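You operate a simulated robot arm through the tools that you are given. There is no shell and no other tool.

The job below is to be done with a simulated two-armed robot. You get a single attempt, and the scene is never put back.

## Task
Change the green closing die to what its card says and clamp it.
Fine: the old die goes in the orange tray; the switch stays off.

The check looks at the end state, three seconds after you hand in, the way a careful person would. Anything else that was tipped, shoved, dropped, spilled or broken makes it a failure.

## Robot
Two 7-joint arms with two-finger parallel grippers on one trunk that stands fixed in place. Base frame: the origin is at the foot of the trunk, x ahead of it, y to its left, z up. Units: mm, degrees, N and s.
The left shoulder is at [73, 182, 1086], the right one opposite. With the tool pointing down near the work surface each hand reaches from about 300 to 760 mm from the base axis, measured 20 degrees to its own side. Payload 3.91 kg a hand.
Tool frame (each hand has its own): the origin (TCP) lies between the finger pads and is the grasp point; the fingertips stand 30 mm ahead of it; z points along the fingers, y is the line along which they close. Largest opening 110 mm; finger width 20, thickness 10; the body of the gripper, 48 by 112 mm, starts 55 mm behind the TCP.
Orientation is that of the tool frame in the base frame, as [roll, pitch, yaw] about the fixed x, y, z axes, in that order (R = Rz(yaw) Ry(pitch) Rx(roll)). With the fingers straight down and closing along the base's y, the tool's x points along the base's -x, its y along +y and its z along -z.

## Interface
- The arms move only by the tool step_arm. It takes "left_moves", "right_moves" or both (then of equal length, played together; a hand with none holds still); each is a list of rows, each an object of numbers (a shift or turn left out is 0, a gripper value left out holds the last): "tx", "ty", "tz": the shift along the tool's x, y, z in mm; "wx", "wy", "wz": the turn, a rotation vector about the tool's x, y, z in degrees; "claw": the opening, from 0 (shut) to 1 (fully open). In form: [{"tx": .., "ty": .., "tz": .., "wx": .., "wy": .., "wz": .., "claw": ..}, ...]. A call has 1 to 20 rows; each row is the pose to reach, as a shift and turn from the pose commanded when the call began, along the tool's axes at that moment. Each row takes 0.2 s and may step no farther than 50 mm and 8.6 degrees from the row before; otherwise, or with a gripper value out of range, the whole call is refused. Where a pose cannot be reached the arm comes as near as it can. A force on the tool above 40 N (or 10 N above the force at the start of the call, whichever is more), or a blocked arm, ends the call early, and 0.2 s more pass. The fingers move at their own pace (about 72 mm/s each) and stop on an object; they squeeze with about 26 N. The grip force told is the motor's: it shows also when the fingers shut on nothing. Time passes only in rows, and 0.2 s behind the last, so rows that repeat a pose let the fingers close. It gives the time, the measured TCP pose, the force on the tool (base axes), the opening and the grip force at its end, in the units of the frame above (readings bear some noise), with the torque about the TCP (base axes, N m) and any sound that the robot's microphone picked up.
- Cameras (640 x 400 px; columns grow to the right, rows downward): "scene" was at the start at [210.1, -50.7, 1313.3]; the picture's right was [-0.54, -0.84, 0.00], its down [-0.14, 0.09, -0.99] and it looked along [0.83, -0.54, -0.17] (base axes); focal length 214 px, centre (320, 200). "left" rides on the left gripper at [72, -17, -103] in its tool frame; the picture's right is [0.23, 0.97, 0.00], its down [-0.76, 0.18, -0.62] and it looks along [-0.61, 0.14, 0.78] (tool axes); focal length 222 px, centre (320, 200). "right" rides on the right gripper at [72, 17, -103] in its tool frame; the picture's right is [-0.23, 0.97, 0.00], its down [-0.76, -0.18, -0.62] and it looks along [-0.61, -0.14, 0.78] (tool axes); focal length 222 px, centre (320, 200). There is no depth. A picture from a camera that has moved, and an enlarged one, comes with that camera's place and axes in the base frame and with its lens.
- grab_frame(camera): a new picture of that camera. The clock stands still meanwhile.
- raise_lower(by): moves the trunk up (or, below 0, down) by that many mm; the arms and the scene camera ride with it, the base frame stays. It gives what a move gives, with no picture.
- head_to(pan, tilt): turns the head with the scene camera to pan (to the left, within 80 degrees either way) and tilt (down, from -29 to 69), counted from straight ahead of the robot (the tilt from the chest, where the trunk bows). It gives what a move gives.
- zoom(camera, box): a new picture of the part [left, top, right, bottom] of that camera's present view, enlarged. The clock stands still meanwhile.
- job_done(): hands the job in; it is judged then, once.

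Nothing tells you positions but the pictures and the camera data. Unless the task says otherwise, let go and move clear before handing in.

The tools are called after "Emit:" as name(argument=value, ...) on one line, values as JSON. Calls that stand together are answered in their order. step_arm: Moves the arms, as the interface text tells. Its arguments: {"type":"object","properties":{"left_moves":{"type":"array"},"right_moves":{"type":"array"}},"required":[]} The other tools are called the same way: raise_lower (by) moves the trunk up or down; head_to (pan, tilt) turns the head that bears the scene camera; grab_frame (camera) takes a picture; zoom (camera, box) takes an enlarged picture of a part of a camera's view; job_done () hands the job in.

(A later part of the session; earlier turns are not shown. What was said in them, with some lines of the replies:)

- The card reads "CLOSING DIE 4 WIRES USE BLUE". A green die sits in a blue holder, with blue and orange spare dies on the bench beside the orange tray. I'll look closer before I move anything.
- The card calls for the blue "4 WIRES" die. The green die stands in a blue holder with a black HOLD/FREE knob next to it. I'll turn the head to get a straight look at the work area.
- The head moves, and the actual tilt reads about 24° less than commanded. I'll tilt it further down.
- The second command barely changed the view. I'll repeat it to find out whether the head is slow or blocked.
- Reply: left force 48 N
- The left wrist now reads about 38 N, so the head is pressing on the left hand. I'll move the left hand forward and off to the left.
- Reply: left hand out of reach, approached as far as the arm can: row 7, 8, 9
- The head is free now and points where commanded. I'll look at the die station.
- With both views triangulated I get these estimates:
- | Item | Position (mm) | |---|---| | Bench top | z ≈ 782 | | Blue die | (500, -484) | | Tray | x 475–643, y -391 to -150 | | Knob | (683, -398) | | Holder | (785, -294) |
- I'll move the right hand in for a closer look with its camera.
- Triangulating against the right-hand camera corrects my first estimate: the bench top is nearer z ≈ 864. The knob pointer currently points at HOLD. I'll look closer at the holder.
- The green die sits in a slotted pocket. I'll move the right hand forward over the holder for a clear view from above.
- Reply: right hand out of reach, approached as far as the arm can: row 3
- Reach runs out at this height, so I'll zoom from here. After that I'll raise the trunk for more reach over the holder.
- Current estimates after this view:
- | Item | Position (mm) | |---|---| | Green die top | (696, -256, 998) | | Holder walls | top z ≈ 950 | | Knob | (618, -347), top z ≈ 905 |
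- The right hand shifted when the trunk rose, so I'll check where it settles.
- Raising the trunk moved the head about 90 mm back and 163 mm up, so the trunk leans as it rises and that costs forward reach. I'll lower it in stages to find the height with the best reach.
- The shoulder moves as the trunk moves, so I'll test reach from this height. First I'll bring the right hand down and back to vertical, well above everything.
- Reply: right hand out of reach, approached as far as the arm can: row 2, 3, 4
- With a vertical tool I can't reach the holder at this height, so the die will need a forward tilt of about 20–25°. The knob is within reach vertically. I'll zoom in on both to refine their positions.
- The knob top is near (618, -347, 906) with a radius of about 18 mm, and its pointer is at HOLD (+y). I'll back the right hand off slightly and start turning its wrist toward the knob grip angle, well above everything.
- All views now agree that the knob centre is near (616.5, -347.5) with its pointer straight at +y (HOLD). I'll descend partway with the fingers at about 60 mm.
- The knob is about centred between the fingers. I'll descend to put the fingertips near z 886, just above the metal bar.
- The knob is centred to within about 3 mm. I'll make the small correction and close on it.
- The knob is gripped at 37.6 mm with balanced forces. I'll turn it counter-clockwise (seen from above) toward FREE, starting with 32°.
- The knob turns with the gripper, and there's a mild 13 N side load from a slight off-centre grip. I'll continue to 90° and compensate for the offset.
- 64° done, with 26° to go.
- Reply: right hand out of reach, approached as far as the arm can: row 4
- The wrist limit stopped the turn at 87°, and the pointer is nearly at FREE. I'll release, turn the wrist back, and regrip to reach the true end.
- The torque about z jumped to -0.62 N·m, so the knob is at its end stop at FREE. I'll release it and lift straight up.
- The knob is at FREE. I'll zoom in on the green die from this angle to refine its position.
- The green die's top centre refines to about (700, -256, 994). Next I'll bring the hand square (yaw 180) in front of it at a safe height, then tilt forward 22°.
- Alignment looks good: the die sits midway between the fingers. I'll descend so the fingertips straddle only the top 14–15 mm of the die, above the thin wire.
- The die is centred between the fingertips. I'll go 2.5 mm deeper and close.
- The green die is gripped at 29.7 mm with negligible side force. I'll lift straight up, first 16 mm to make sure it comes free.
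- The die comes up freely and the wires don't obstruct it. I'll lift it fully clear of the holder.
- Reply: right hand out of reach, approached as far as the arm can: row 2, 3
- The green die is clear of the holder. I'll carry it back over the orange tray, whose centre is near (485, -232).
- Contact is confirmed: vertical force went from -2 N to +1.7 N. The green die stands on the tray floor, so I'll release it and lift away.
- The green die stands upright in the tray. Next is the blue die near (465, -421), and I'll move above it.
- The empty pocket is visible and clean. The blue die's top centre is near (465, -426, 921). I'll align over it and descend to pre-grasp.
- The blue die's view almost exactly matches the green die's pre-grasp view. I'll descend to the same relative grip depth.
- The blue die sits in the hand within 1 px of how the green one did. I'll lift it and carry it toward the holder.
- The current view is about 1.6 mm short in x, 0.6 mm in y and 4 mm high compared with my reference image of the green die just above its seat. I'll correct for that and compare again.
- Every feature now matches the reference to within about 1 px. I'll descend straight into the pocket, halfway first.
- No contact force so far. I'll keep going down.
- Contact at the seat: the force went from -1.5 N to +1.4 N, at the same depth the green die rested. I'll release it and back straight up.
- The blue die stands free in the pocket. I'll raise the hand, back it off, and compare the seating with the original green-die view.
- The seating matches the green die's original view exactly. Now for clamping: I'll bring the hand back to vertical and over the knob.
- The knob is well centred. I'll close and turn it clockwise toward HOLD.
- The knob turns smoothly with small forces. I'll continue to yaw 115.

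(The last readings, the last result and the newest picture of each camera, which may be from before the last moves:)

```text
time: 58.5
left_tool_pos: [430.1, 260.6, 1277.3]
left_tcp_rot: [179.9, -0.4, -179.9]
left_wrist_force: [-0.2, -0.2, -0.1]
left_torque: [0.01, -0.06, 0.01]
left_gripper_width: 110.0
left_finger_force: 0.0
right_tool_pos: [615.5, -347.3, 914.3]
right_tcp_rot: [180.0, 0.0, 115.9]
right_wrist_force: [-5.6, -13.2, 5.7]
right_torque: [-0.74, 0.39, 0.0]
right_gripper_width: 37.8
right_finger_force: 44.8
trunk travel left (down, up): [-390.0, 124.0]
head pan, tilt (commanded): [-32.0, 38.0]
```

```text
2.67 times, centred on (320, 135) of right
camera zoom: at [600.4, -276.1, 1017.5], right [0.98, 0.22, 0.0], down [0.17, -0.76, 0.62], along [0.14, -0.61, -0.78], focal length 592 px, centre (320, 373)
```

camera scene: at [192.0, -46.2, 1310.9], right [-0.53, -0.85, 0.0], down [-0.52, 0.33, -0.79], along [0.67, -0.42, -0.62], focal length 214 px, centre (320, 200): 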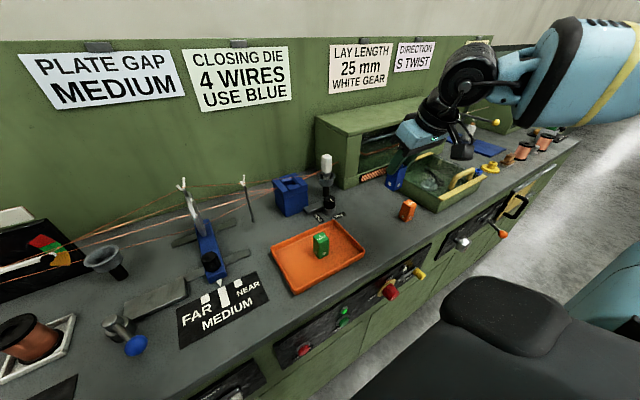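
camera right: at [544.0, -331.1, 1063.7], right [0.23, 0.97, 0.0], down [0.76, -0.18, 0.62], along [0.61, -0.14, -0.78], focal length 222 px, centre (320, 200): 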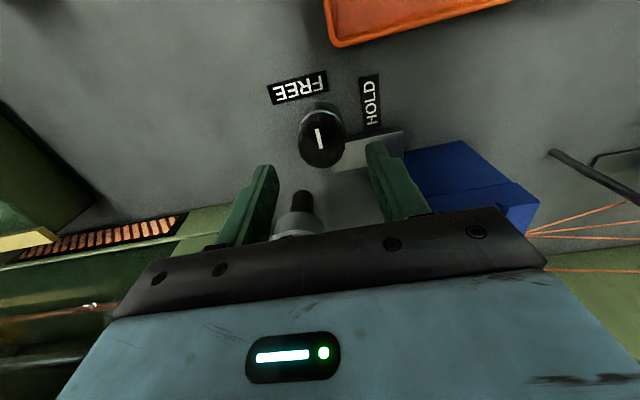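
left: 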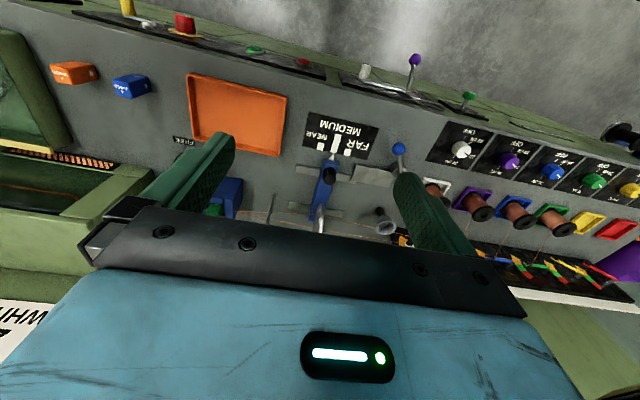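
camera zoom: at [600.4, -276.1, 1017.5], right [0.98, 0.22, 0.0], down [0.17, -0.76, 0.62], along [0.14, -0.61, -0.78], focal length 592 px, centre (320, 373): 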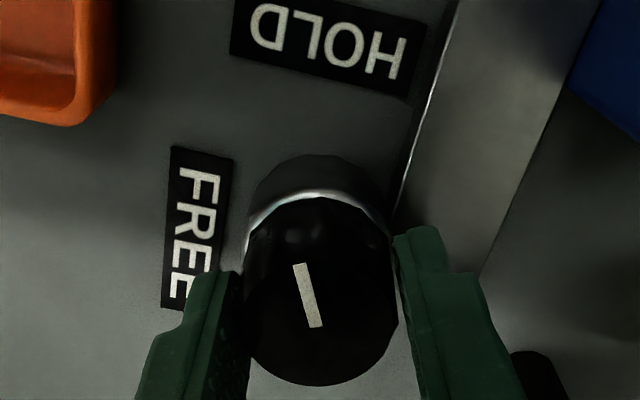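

64° done. I'll release, turn the wrist back, and regrip for the rest.

Emit:
step_arm(right_moves=[{"tx": 0, "claw": 0.55}, {"tx": 0, "claw": 0.55}, {"tz": -4}, {"tz": -4, "wz": -8}, {"tz": -4, "wz": -16}, {"tz": -4, "wz": -24}, {"tz": -4, "wz": -32}, {"tz": -4, "wz": -40}, {"tz": -4, "wz": -48}, {"tz": 0, "wz": -48}])

Emit:
zoom(camera="right", box=[220, 90, 420, 240])

```text
time: 60.7
left_tool_pos: [431.6, 263.2, 1274.7]
left_tcp_rot: [179.9, -0.4, -179.9]
left_wrist_force: [-0.2, 0.5, 0.5]
left_torque: [-0.02, -0.01, 0.0]
left_gripper_width: 109.8
left_finger_force: 0.2
right_tool_pos: [616.3, -346.1, 914.0]
right_tcp_rot: [-180.0, 0.1, 164.1]
right_wrist_force: [0.6, 0.2, 0.1]
right_torque: [0.0, 0.01, -0.02]
right_gripper_width: 60.6
right_finger_force: 0.0
trunk travel left (down, up): [-390.0, 124.0]
head pan, tilt (commanded): [-32.0, 38.0]
```

```text
2.67 times, centred on (320, 165) of right
camera zoom: at [552.4, -310.9, 1017.9], right [0.49, 0.87, 0.0], down [0.68, -0.38, 0.62], along [0.55, -0.3, -0.78], focal length 592 px, centre (320, 293)
```

zoom: 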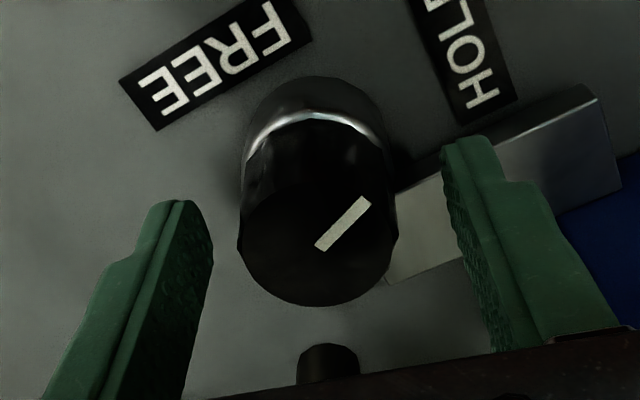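

Emit:
step_arm(right_moves=[{"tx": 0, "claw": 0.2}, {"tx": 0, "claw": 0.0}, {"tx": 0, "claw": 0.0}, {"tx": 0, "claw": 0.0}, {"wz": 8}, {"wz": 16}, {"wz": 22}])

Emit:
zoom(camera="right", box=[220, 60, 420, 210])

```text
time: 62.3
left_tool_pos: [429.6, 261.9, 1276.6]
left_tcp_rot: [-180.0, -0.4, -179.9]
left_wrist_force: [-0.3, 0.3, -0.5]
left_torque: [-0.02, 0.0, -0.02]
left_gripper_width: 109.9
left_finger_force: 0.0
right_tool_pos: [615.5, -346.7, 915.6]
right_tcp_rot: [179.9, 0.1, 141.9]
right_wrist_force: [-6.4, -5.2, 1.4]
right_torque: [-0.42, -0.94, 0.53]
right_gripper_width: 37.7
right_finger_force: 44.9
trunk travel left (down, up): [-390.0, 124.0]
head pan, tilt (commanded): [-32.0, 38.0]
```

```text
2.67 times, centred on (320, 135) of right
camera zoom: at [570.4, -289.6, 1017.9], right [0.78, 0.63, 0.0], down [0.49, -0.61, 0.62], along [0.39, -0.49, -0.78], focal length 592 px, centre (320, 373)
```

zoom: 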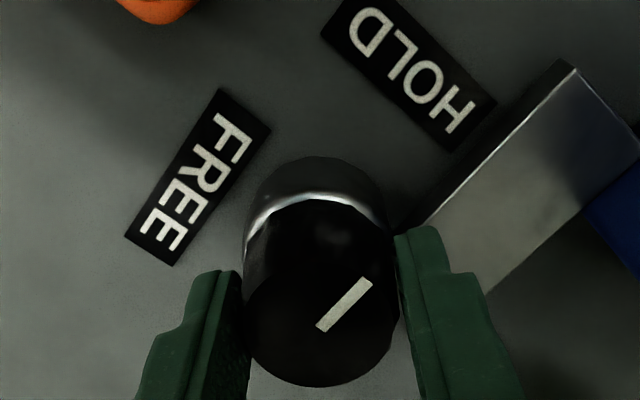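

The pointer computes to about 90° (HOLD) and the torque has risen to 0.53 N·m. A little further will confirm the end stop.

Emit:
step_arm(right_moves=[{"wz": 3}, {"wz": 5}])

Emit:
zoom(camera="right", box=[220, 60, 420, 210])

```text
time: 62.9
left_tool_pos: [430.2, 262.1, 1276.5]
left_tcp_rot: [179.9, -0.4, -179.9]
left_wrist_force: [1.2, -0.5, 0.0]
left_torque: [0.0, 0.01, 0.02]
left_gripper_width: 110.0
left_finger_force: 0.1
right_tool_pos: [617.3, -347.7, 915.2]
right_tcp_rot: [180.0, 0.1, 136.9]
right_wrist_force: [-4.6, -11.6, 3.6]
right_torque: [-0.47, 0.34, 0.75]
right_gripper_width: 37.6
right_finger_force: 44.8
trunk travel left (down, up): [-390.0, 124.0]
head pan, tilt (commanded): [-32.0, 38.0]
```

```text
2.67 times, centred on (320, 135) of right
camera zoom: at [576.5, -286.7, 1017.8], right [0.83, 0.56, 0.0], down [0.43, -0.65, 0.62], along [0.35, -0.52, -0.78], focal length 592 px, centre (320, 373)
```

zoom: 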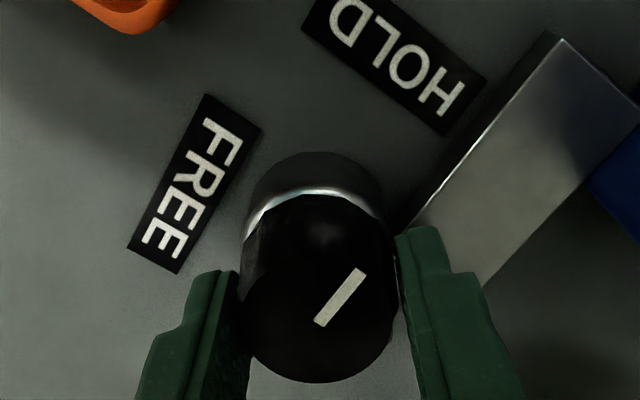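

The knob is slipping in the grip with rising torque, so it's at its HOLD stop. I'll release it, lift straight up, and move clear.

Emit:
step_arm(right_moves=[{"tx": 0, "claw": 0.3}, {"tx": 0, "claw": 0.55}, {"tx": 0, "claw": 0.55}, {"tz": -25}, {"tz": -65}, {"tz": -105}, {"tz": -140}])

Emit:
grab_frame(camera="right")

Emit:
zoom(camera="right", box=[240, 40, 400, 150])

```text
time: 64.5
left_tool_pos: [430.3, 262.0, 1275.6]
left_tcp_rot: [180.0, -0.5, -179.9]
left_wrist_force: [0.2, -0.2, -0.1]
left_torque: [-0.01, -0.01, -0.02]
left_gripper_width: 110.1
left_finger_force: 0.1
right_tool_pos: [618.0, -344.9, 1055.0]
right_tcp_rot: [-180.0, 0.0, 137.0]
right_wrist_force: [0.0, 0.0, 0.0]
right_torque: [-0.03, 0.0, -0.02]
right_gripper_width: 60.8
right_finger_force: 0.0
trunk travel left (down, up): [-390.0, 124.0]
head pan, tilt (commanded): [-32.0, 38.0]
```

```text
taken
camera right: at [577.5, -284.9, 1157.4], right [0.83, 0.56, 0.0], down [0.43, -0.65, 0.62], along [0.35, -0.52, -0.78], focal length 222 px, centre (320, 200)
```

right: 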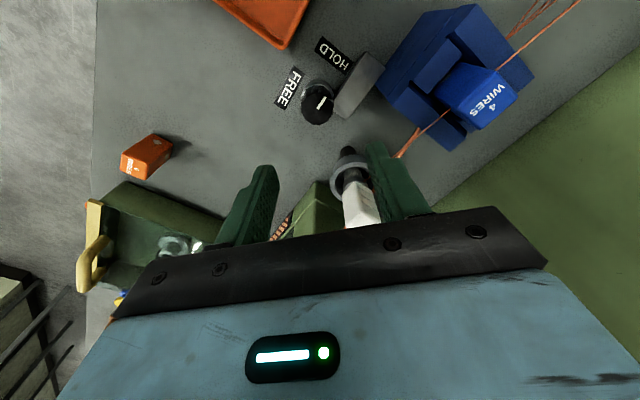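

```text
3.64 times, centred on (320, 95) of right
camera zoom: at [577.5, -284.9, 1157.4], right [0.83, 0.56, 0.0], down [0.43, -0.65, 0.62], along [0.35, -0.52, -0.78], focal length 808 px, centre (320, 582)
```

zoom: 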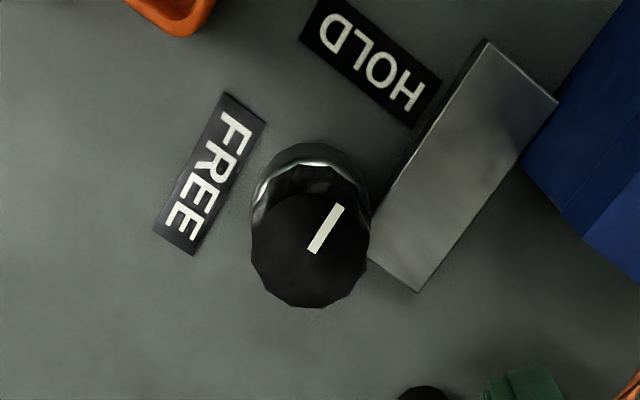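

Emit:
zoom(camera="right", box=[295, 75, 345, 125])

Emit:
zoom(camera="scene", box=[260, 145, 360, 225])

Emit:
zoom(camera="scene", box=[312, 190, 342, 215])

```text
8.00 times, centred on (320, 100) of right
camera zoom: at [577.5, -284.9, 1157.4], right [0.83, 0.56, 0.0], down [0.43, -0.65, 0.62], along [0.35, -0.52, -0.78], focal length 1777 px, centre (320, 1000)
```

zoom: 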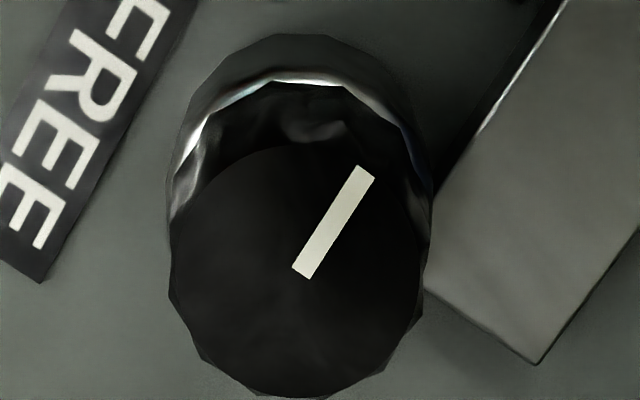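

```text
5.00 times, centred on (310, 185) of scene
camera zoom: at [191.4, -45.8, 1311.0], right [-0.53, -0.85, 0.0], down [-0.52, 0.33, -0.79], along [0.67, -0.42, -0.62], focal length 1072 px, centre (370, 275)
```

zoom: 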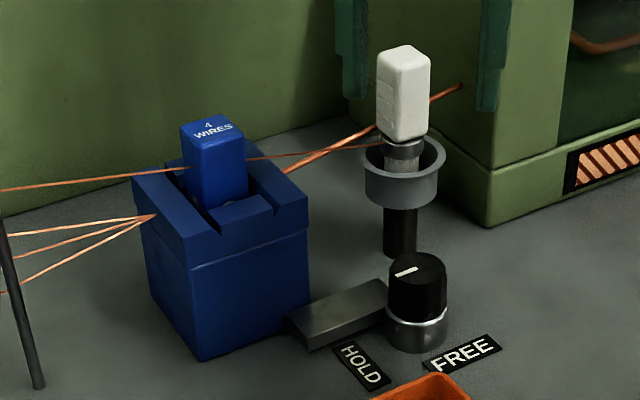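

```text
16.00 times, centred on (327, 202) of scene
camera zoom: at [191.4, -45.8, 1311.0], right [-0.53, -0.85, 0.0], down [-0.52, 0.33, -0.79], along [0.67, -0.42, -0.62], focal length 3432 px, centre (208, 160)
```

zoom: 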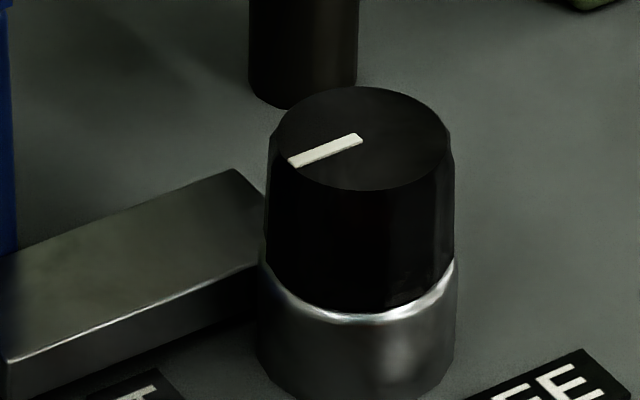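

In the identical scene zoom the knob pointer is back where it was at HOLD, and the blue die sits exactly where the green one did. I'll move the right hand clear and do a final check of everything.

Emit:
step_arm(right_moves=[{"tx": 10, "ty": -10, "tz": -30}, {"tx": 35, "ty": -33, "tz": -55}, {"tx": 65, "ty": -60, "tz": -70}, {"tx": 95, "ty": -88, "tz": -80}, {"tx": 124, "ty": -116, "tz": -90}])

Emit:
grab_frame(camera="scene")

Emit:
zoom(camera="scene", box=[250, 160, 450, 320])

Emit:
zoom(camera="scene", box=[270, 155, 330, 205])

Emit:
grab_frame(camera="right")

```text
time: 65.7
left_tool_pos: [430.1, 262.3, 1276.8]
left_tcp_rot: [180.0, -0.4, -179.9]
left_wrist_force: [-0.5, 0.0, -0.1]
left_torque: [0.03, 0.02, -0.01]
left_gripper_width: 109.9
left_finger_force: 0.1
right_tool_pos: [445.9, -347.1, 1145.9]
right_tcp_rot: [179.9, 0.0, 137.0]
right_wrist_force: [0.3, 0.2, 0.3]
right_torque: [-0.01, -0.04, 0.02]
right_gripper_width: 60.7
right_finger_force: 0.0
trunk travel left (down, up): [-390.0, 124.0]
head pan, tilt (commanded): [-32.0, 38.0]
```

```text
taken
camera scene: at [190.5, -46.3, 1311.2], right [-0.53, -0.85, 0.0], down [-0.52, 0.33, -0.79], along [0.67, -0.42, -0.61], focal length 214 px, centre (320, 200)
```

scene: 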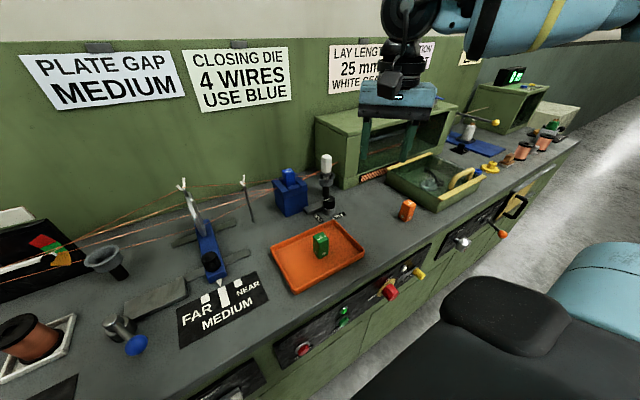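

```text
2.50 times, centred on (350, 240) of scene
camera zoom: at [190.5, -46.3, 1311.2], right [-0.53, -0.85, 0.0], down [-0.52, 0.33, -0.79], along [0.67, -0.42, -0.61], focal length 536 px, centre (245, 100)
```

zoom: 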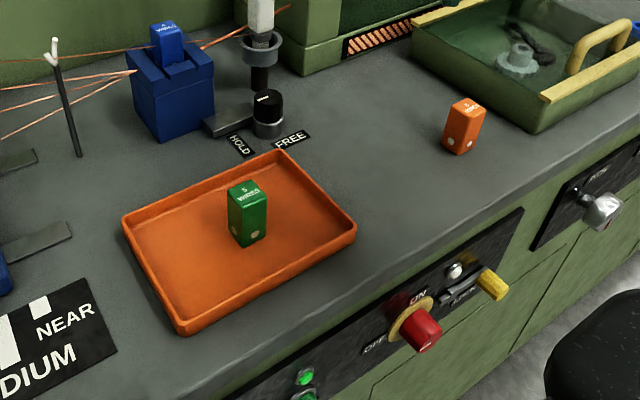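

```text
8.00 times, centred on (300, 180) of scene
camera zoom: at [190.5, -46.3, 1311.2], right [-0.53, -0.85, 0.0], down [-0.52, 0.33, -0.79], along [0.67, -0.42, -0.61], focal length 1716 px, centre (480, 360)
```

zoom: 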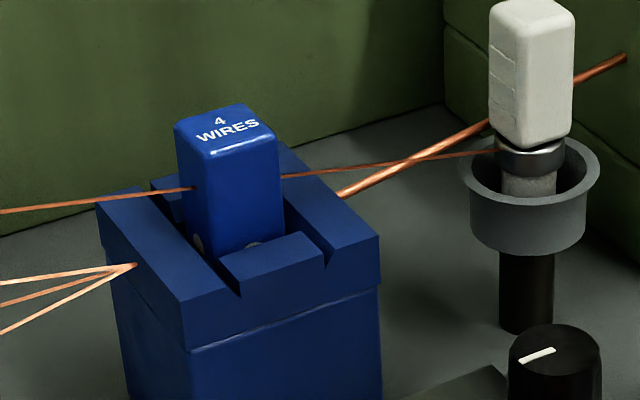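

```text
taken
camera right: at [404.6, -287.7, 1248.8], right [0.83, 0.56, 0.0], down [0.43, -0.65, 0.62], along [0.35, -0.52, -0.78], focal length 222 px, centre (320, 200)
```

right: 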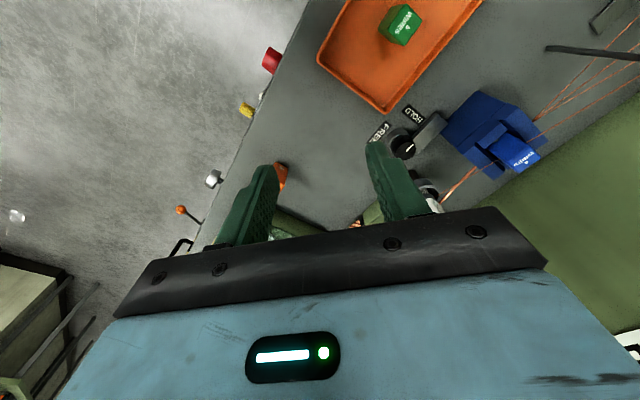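

Everything checks out in the final views:
- **Blue die:** the "4 WIRES" die is seated in the holder and released.
- **Clamp:** the knob is at HOLD.
- **Green die:** it stands upright in the orange tray.
- **Everything else:** the orange die and the red switch are as they were, and both hands are clear.

I'm handing in the job.

Emit:
job_done()

```text
The job is handed in.
```

The green closing die is out and the blue "4 WIRES" die from the card is in its place, clamped. I handed the job in and haven't seen the check's result.

- **Blue die:** it went into the holder with only light contact at the bottom. It sits exactly where the green one sat.
- **Clamp:** I turned the knob to its stop at FREE for the swap. Afterwards I turned it back until it stopped at HOLD, and the pointer is where it started.
- **Green die:** it is standing upright in the orange tray.
- **Switch and the rest:** I didn't touch the on/off switch, and it looks unchanged. In the last pictures nothing else on the bench had moved, and both hands were clear.

At the very start, turning the head pressed it against the left hand with about 38 N. I moved that hand away before doing anything at the bench.
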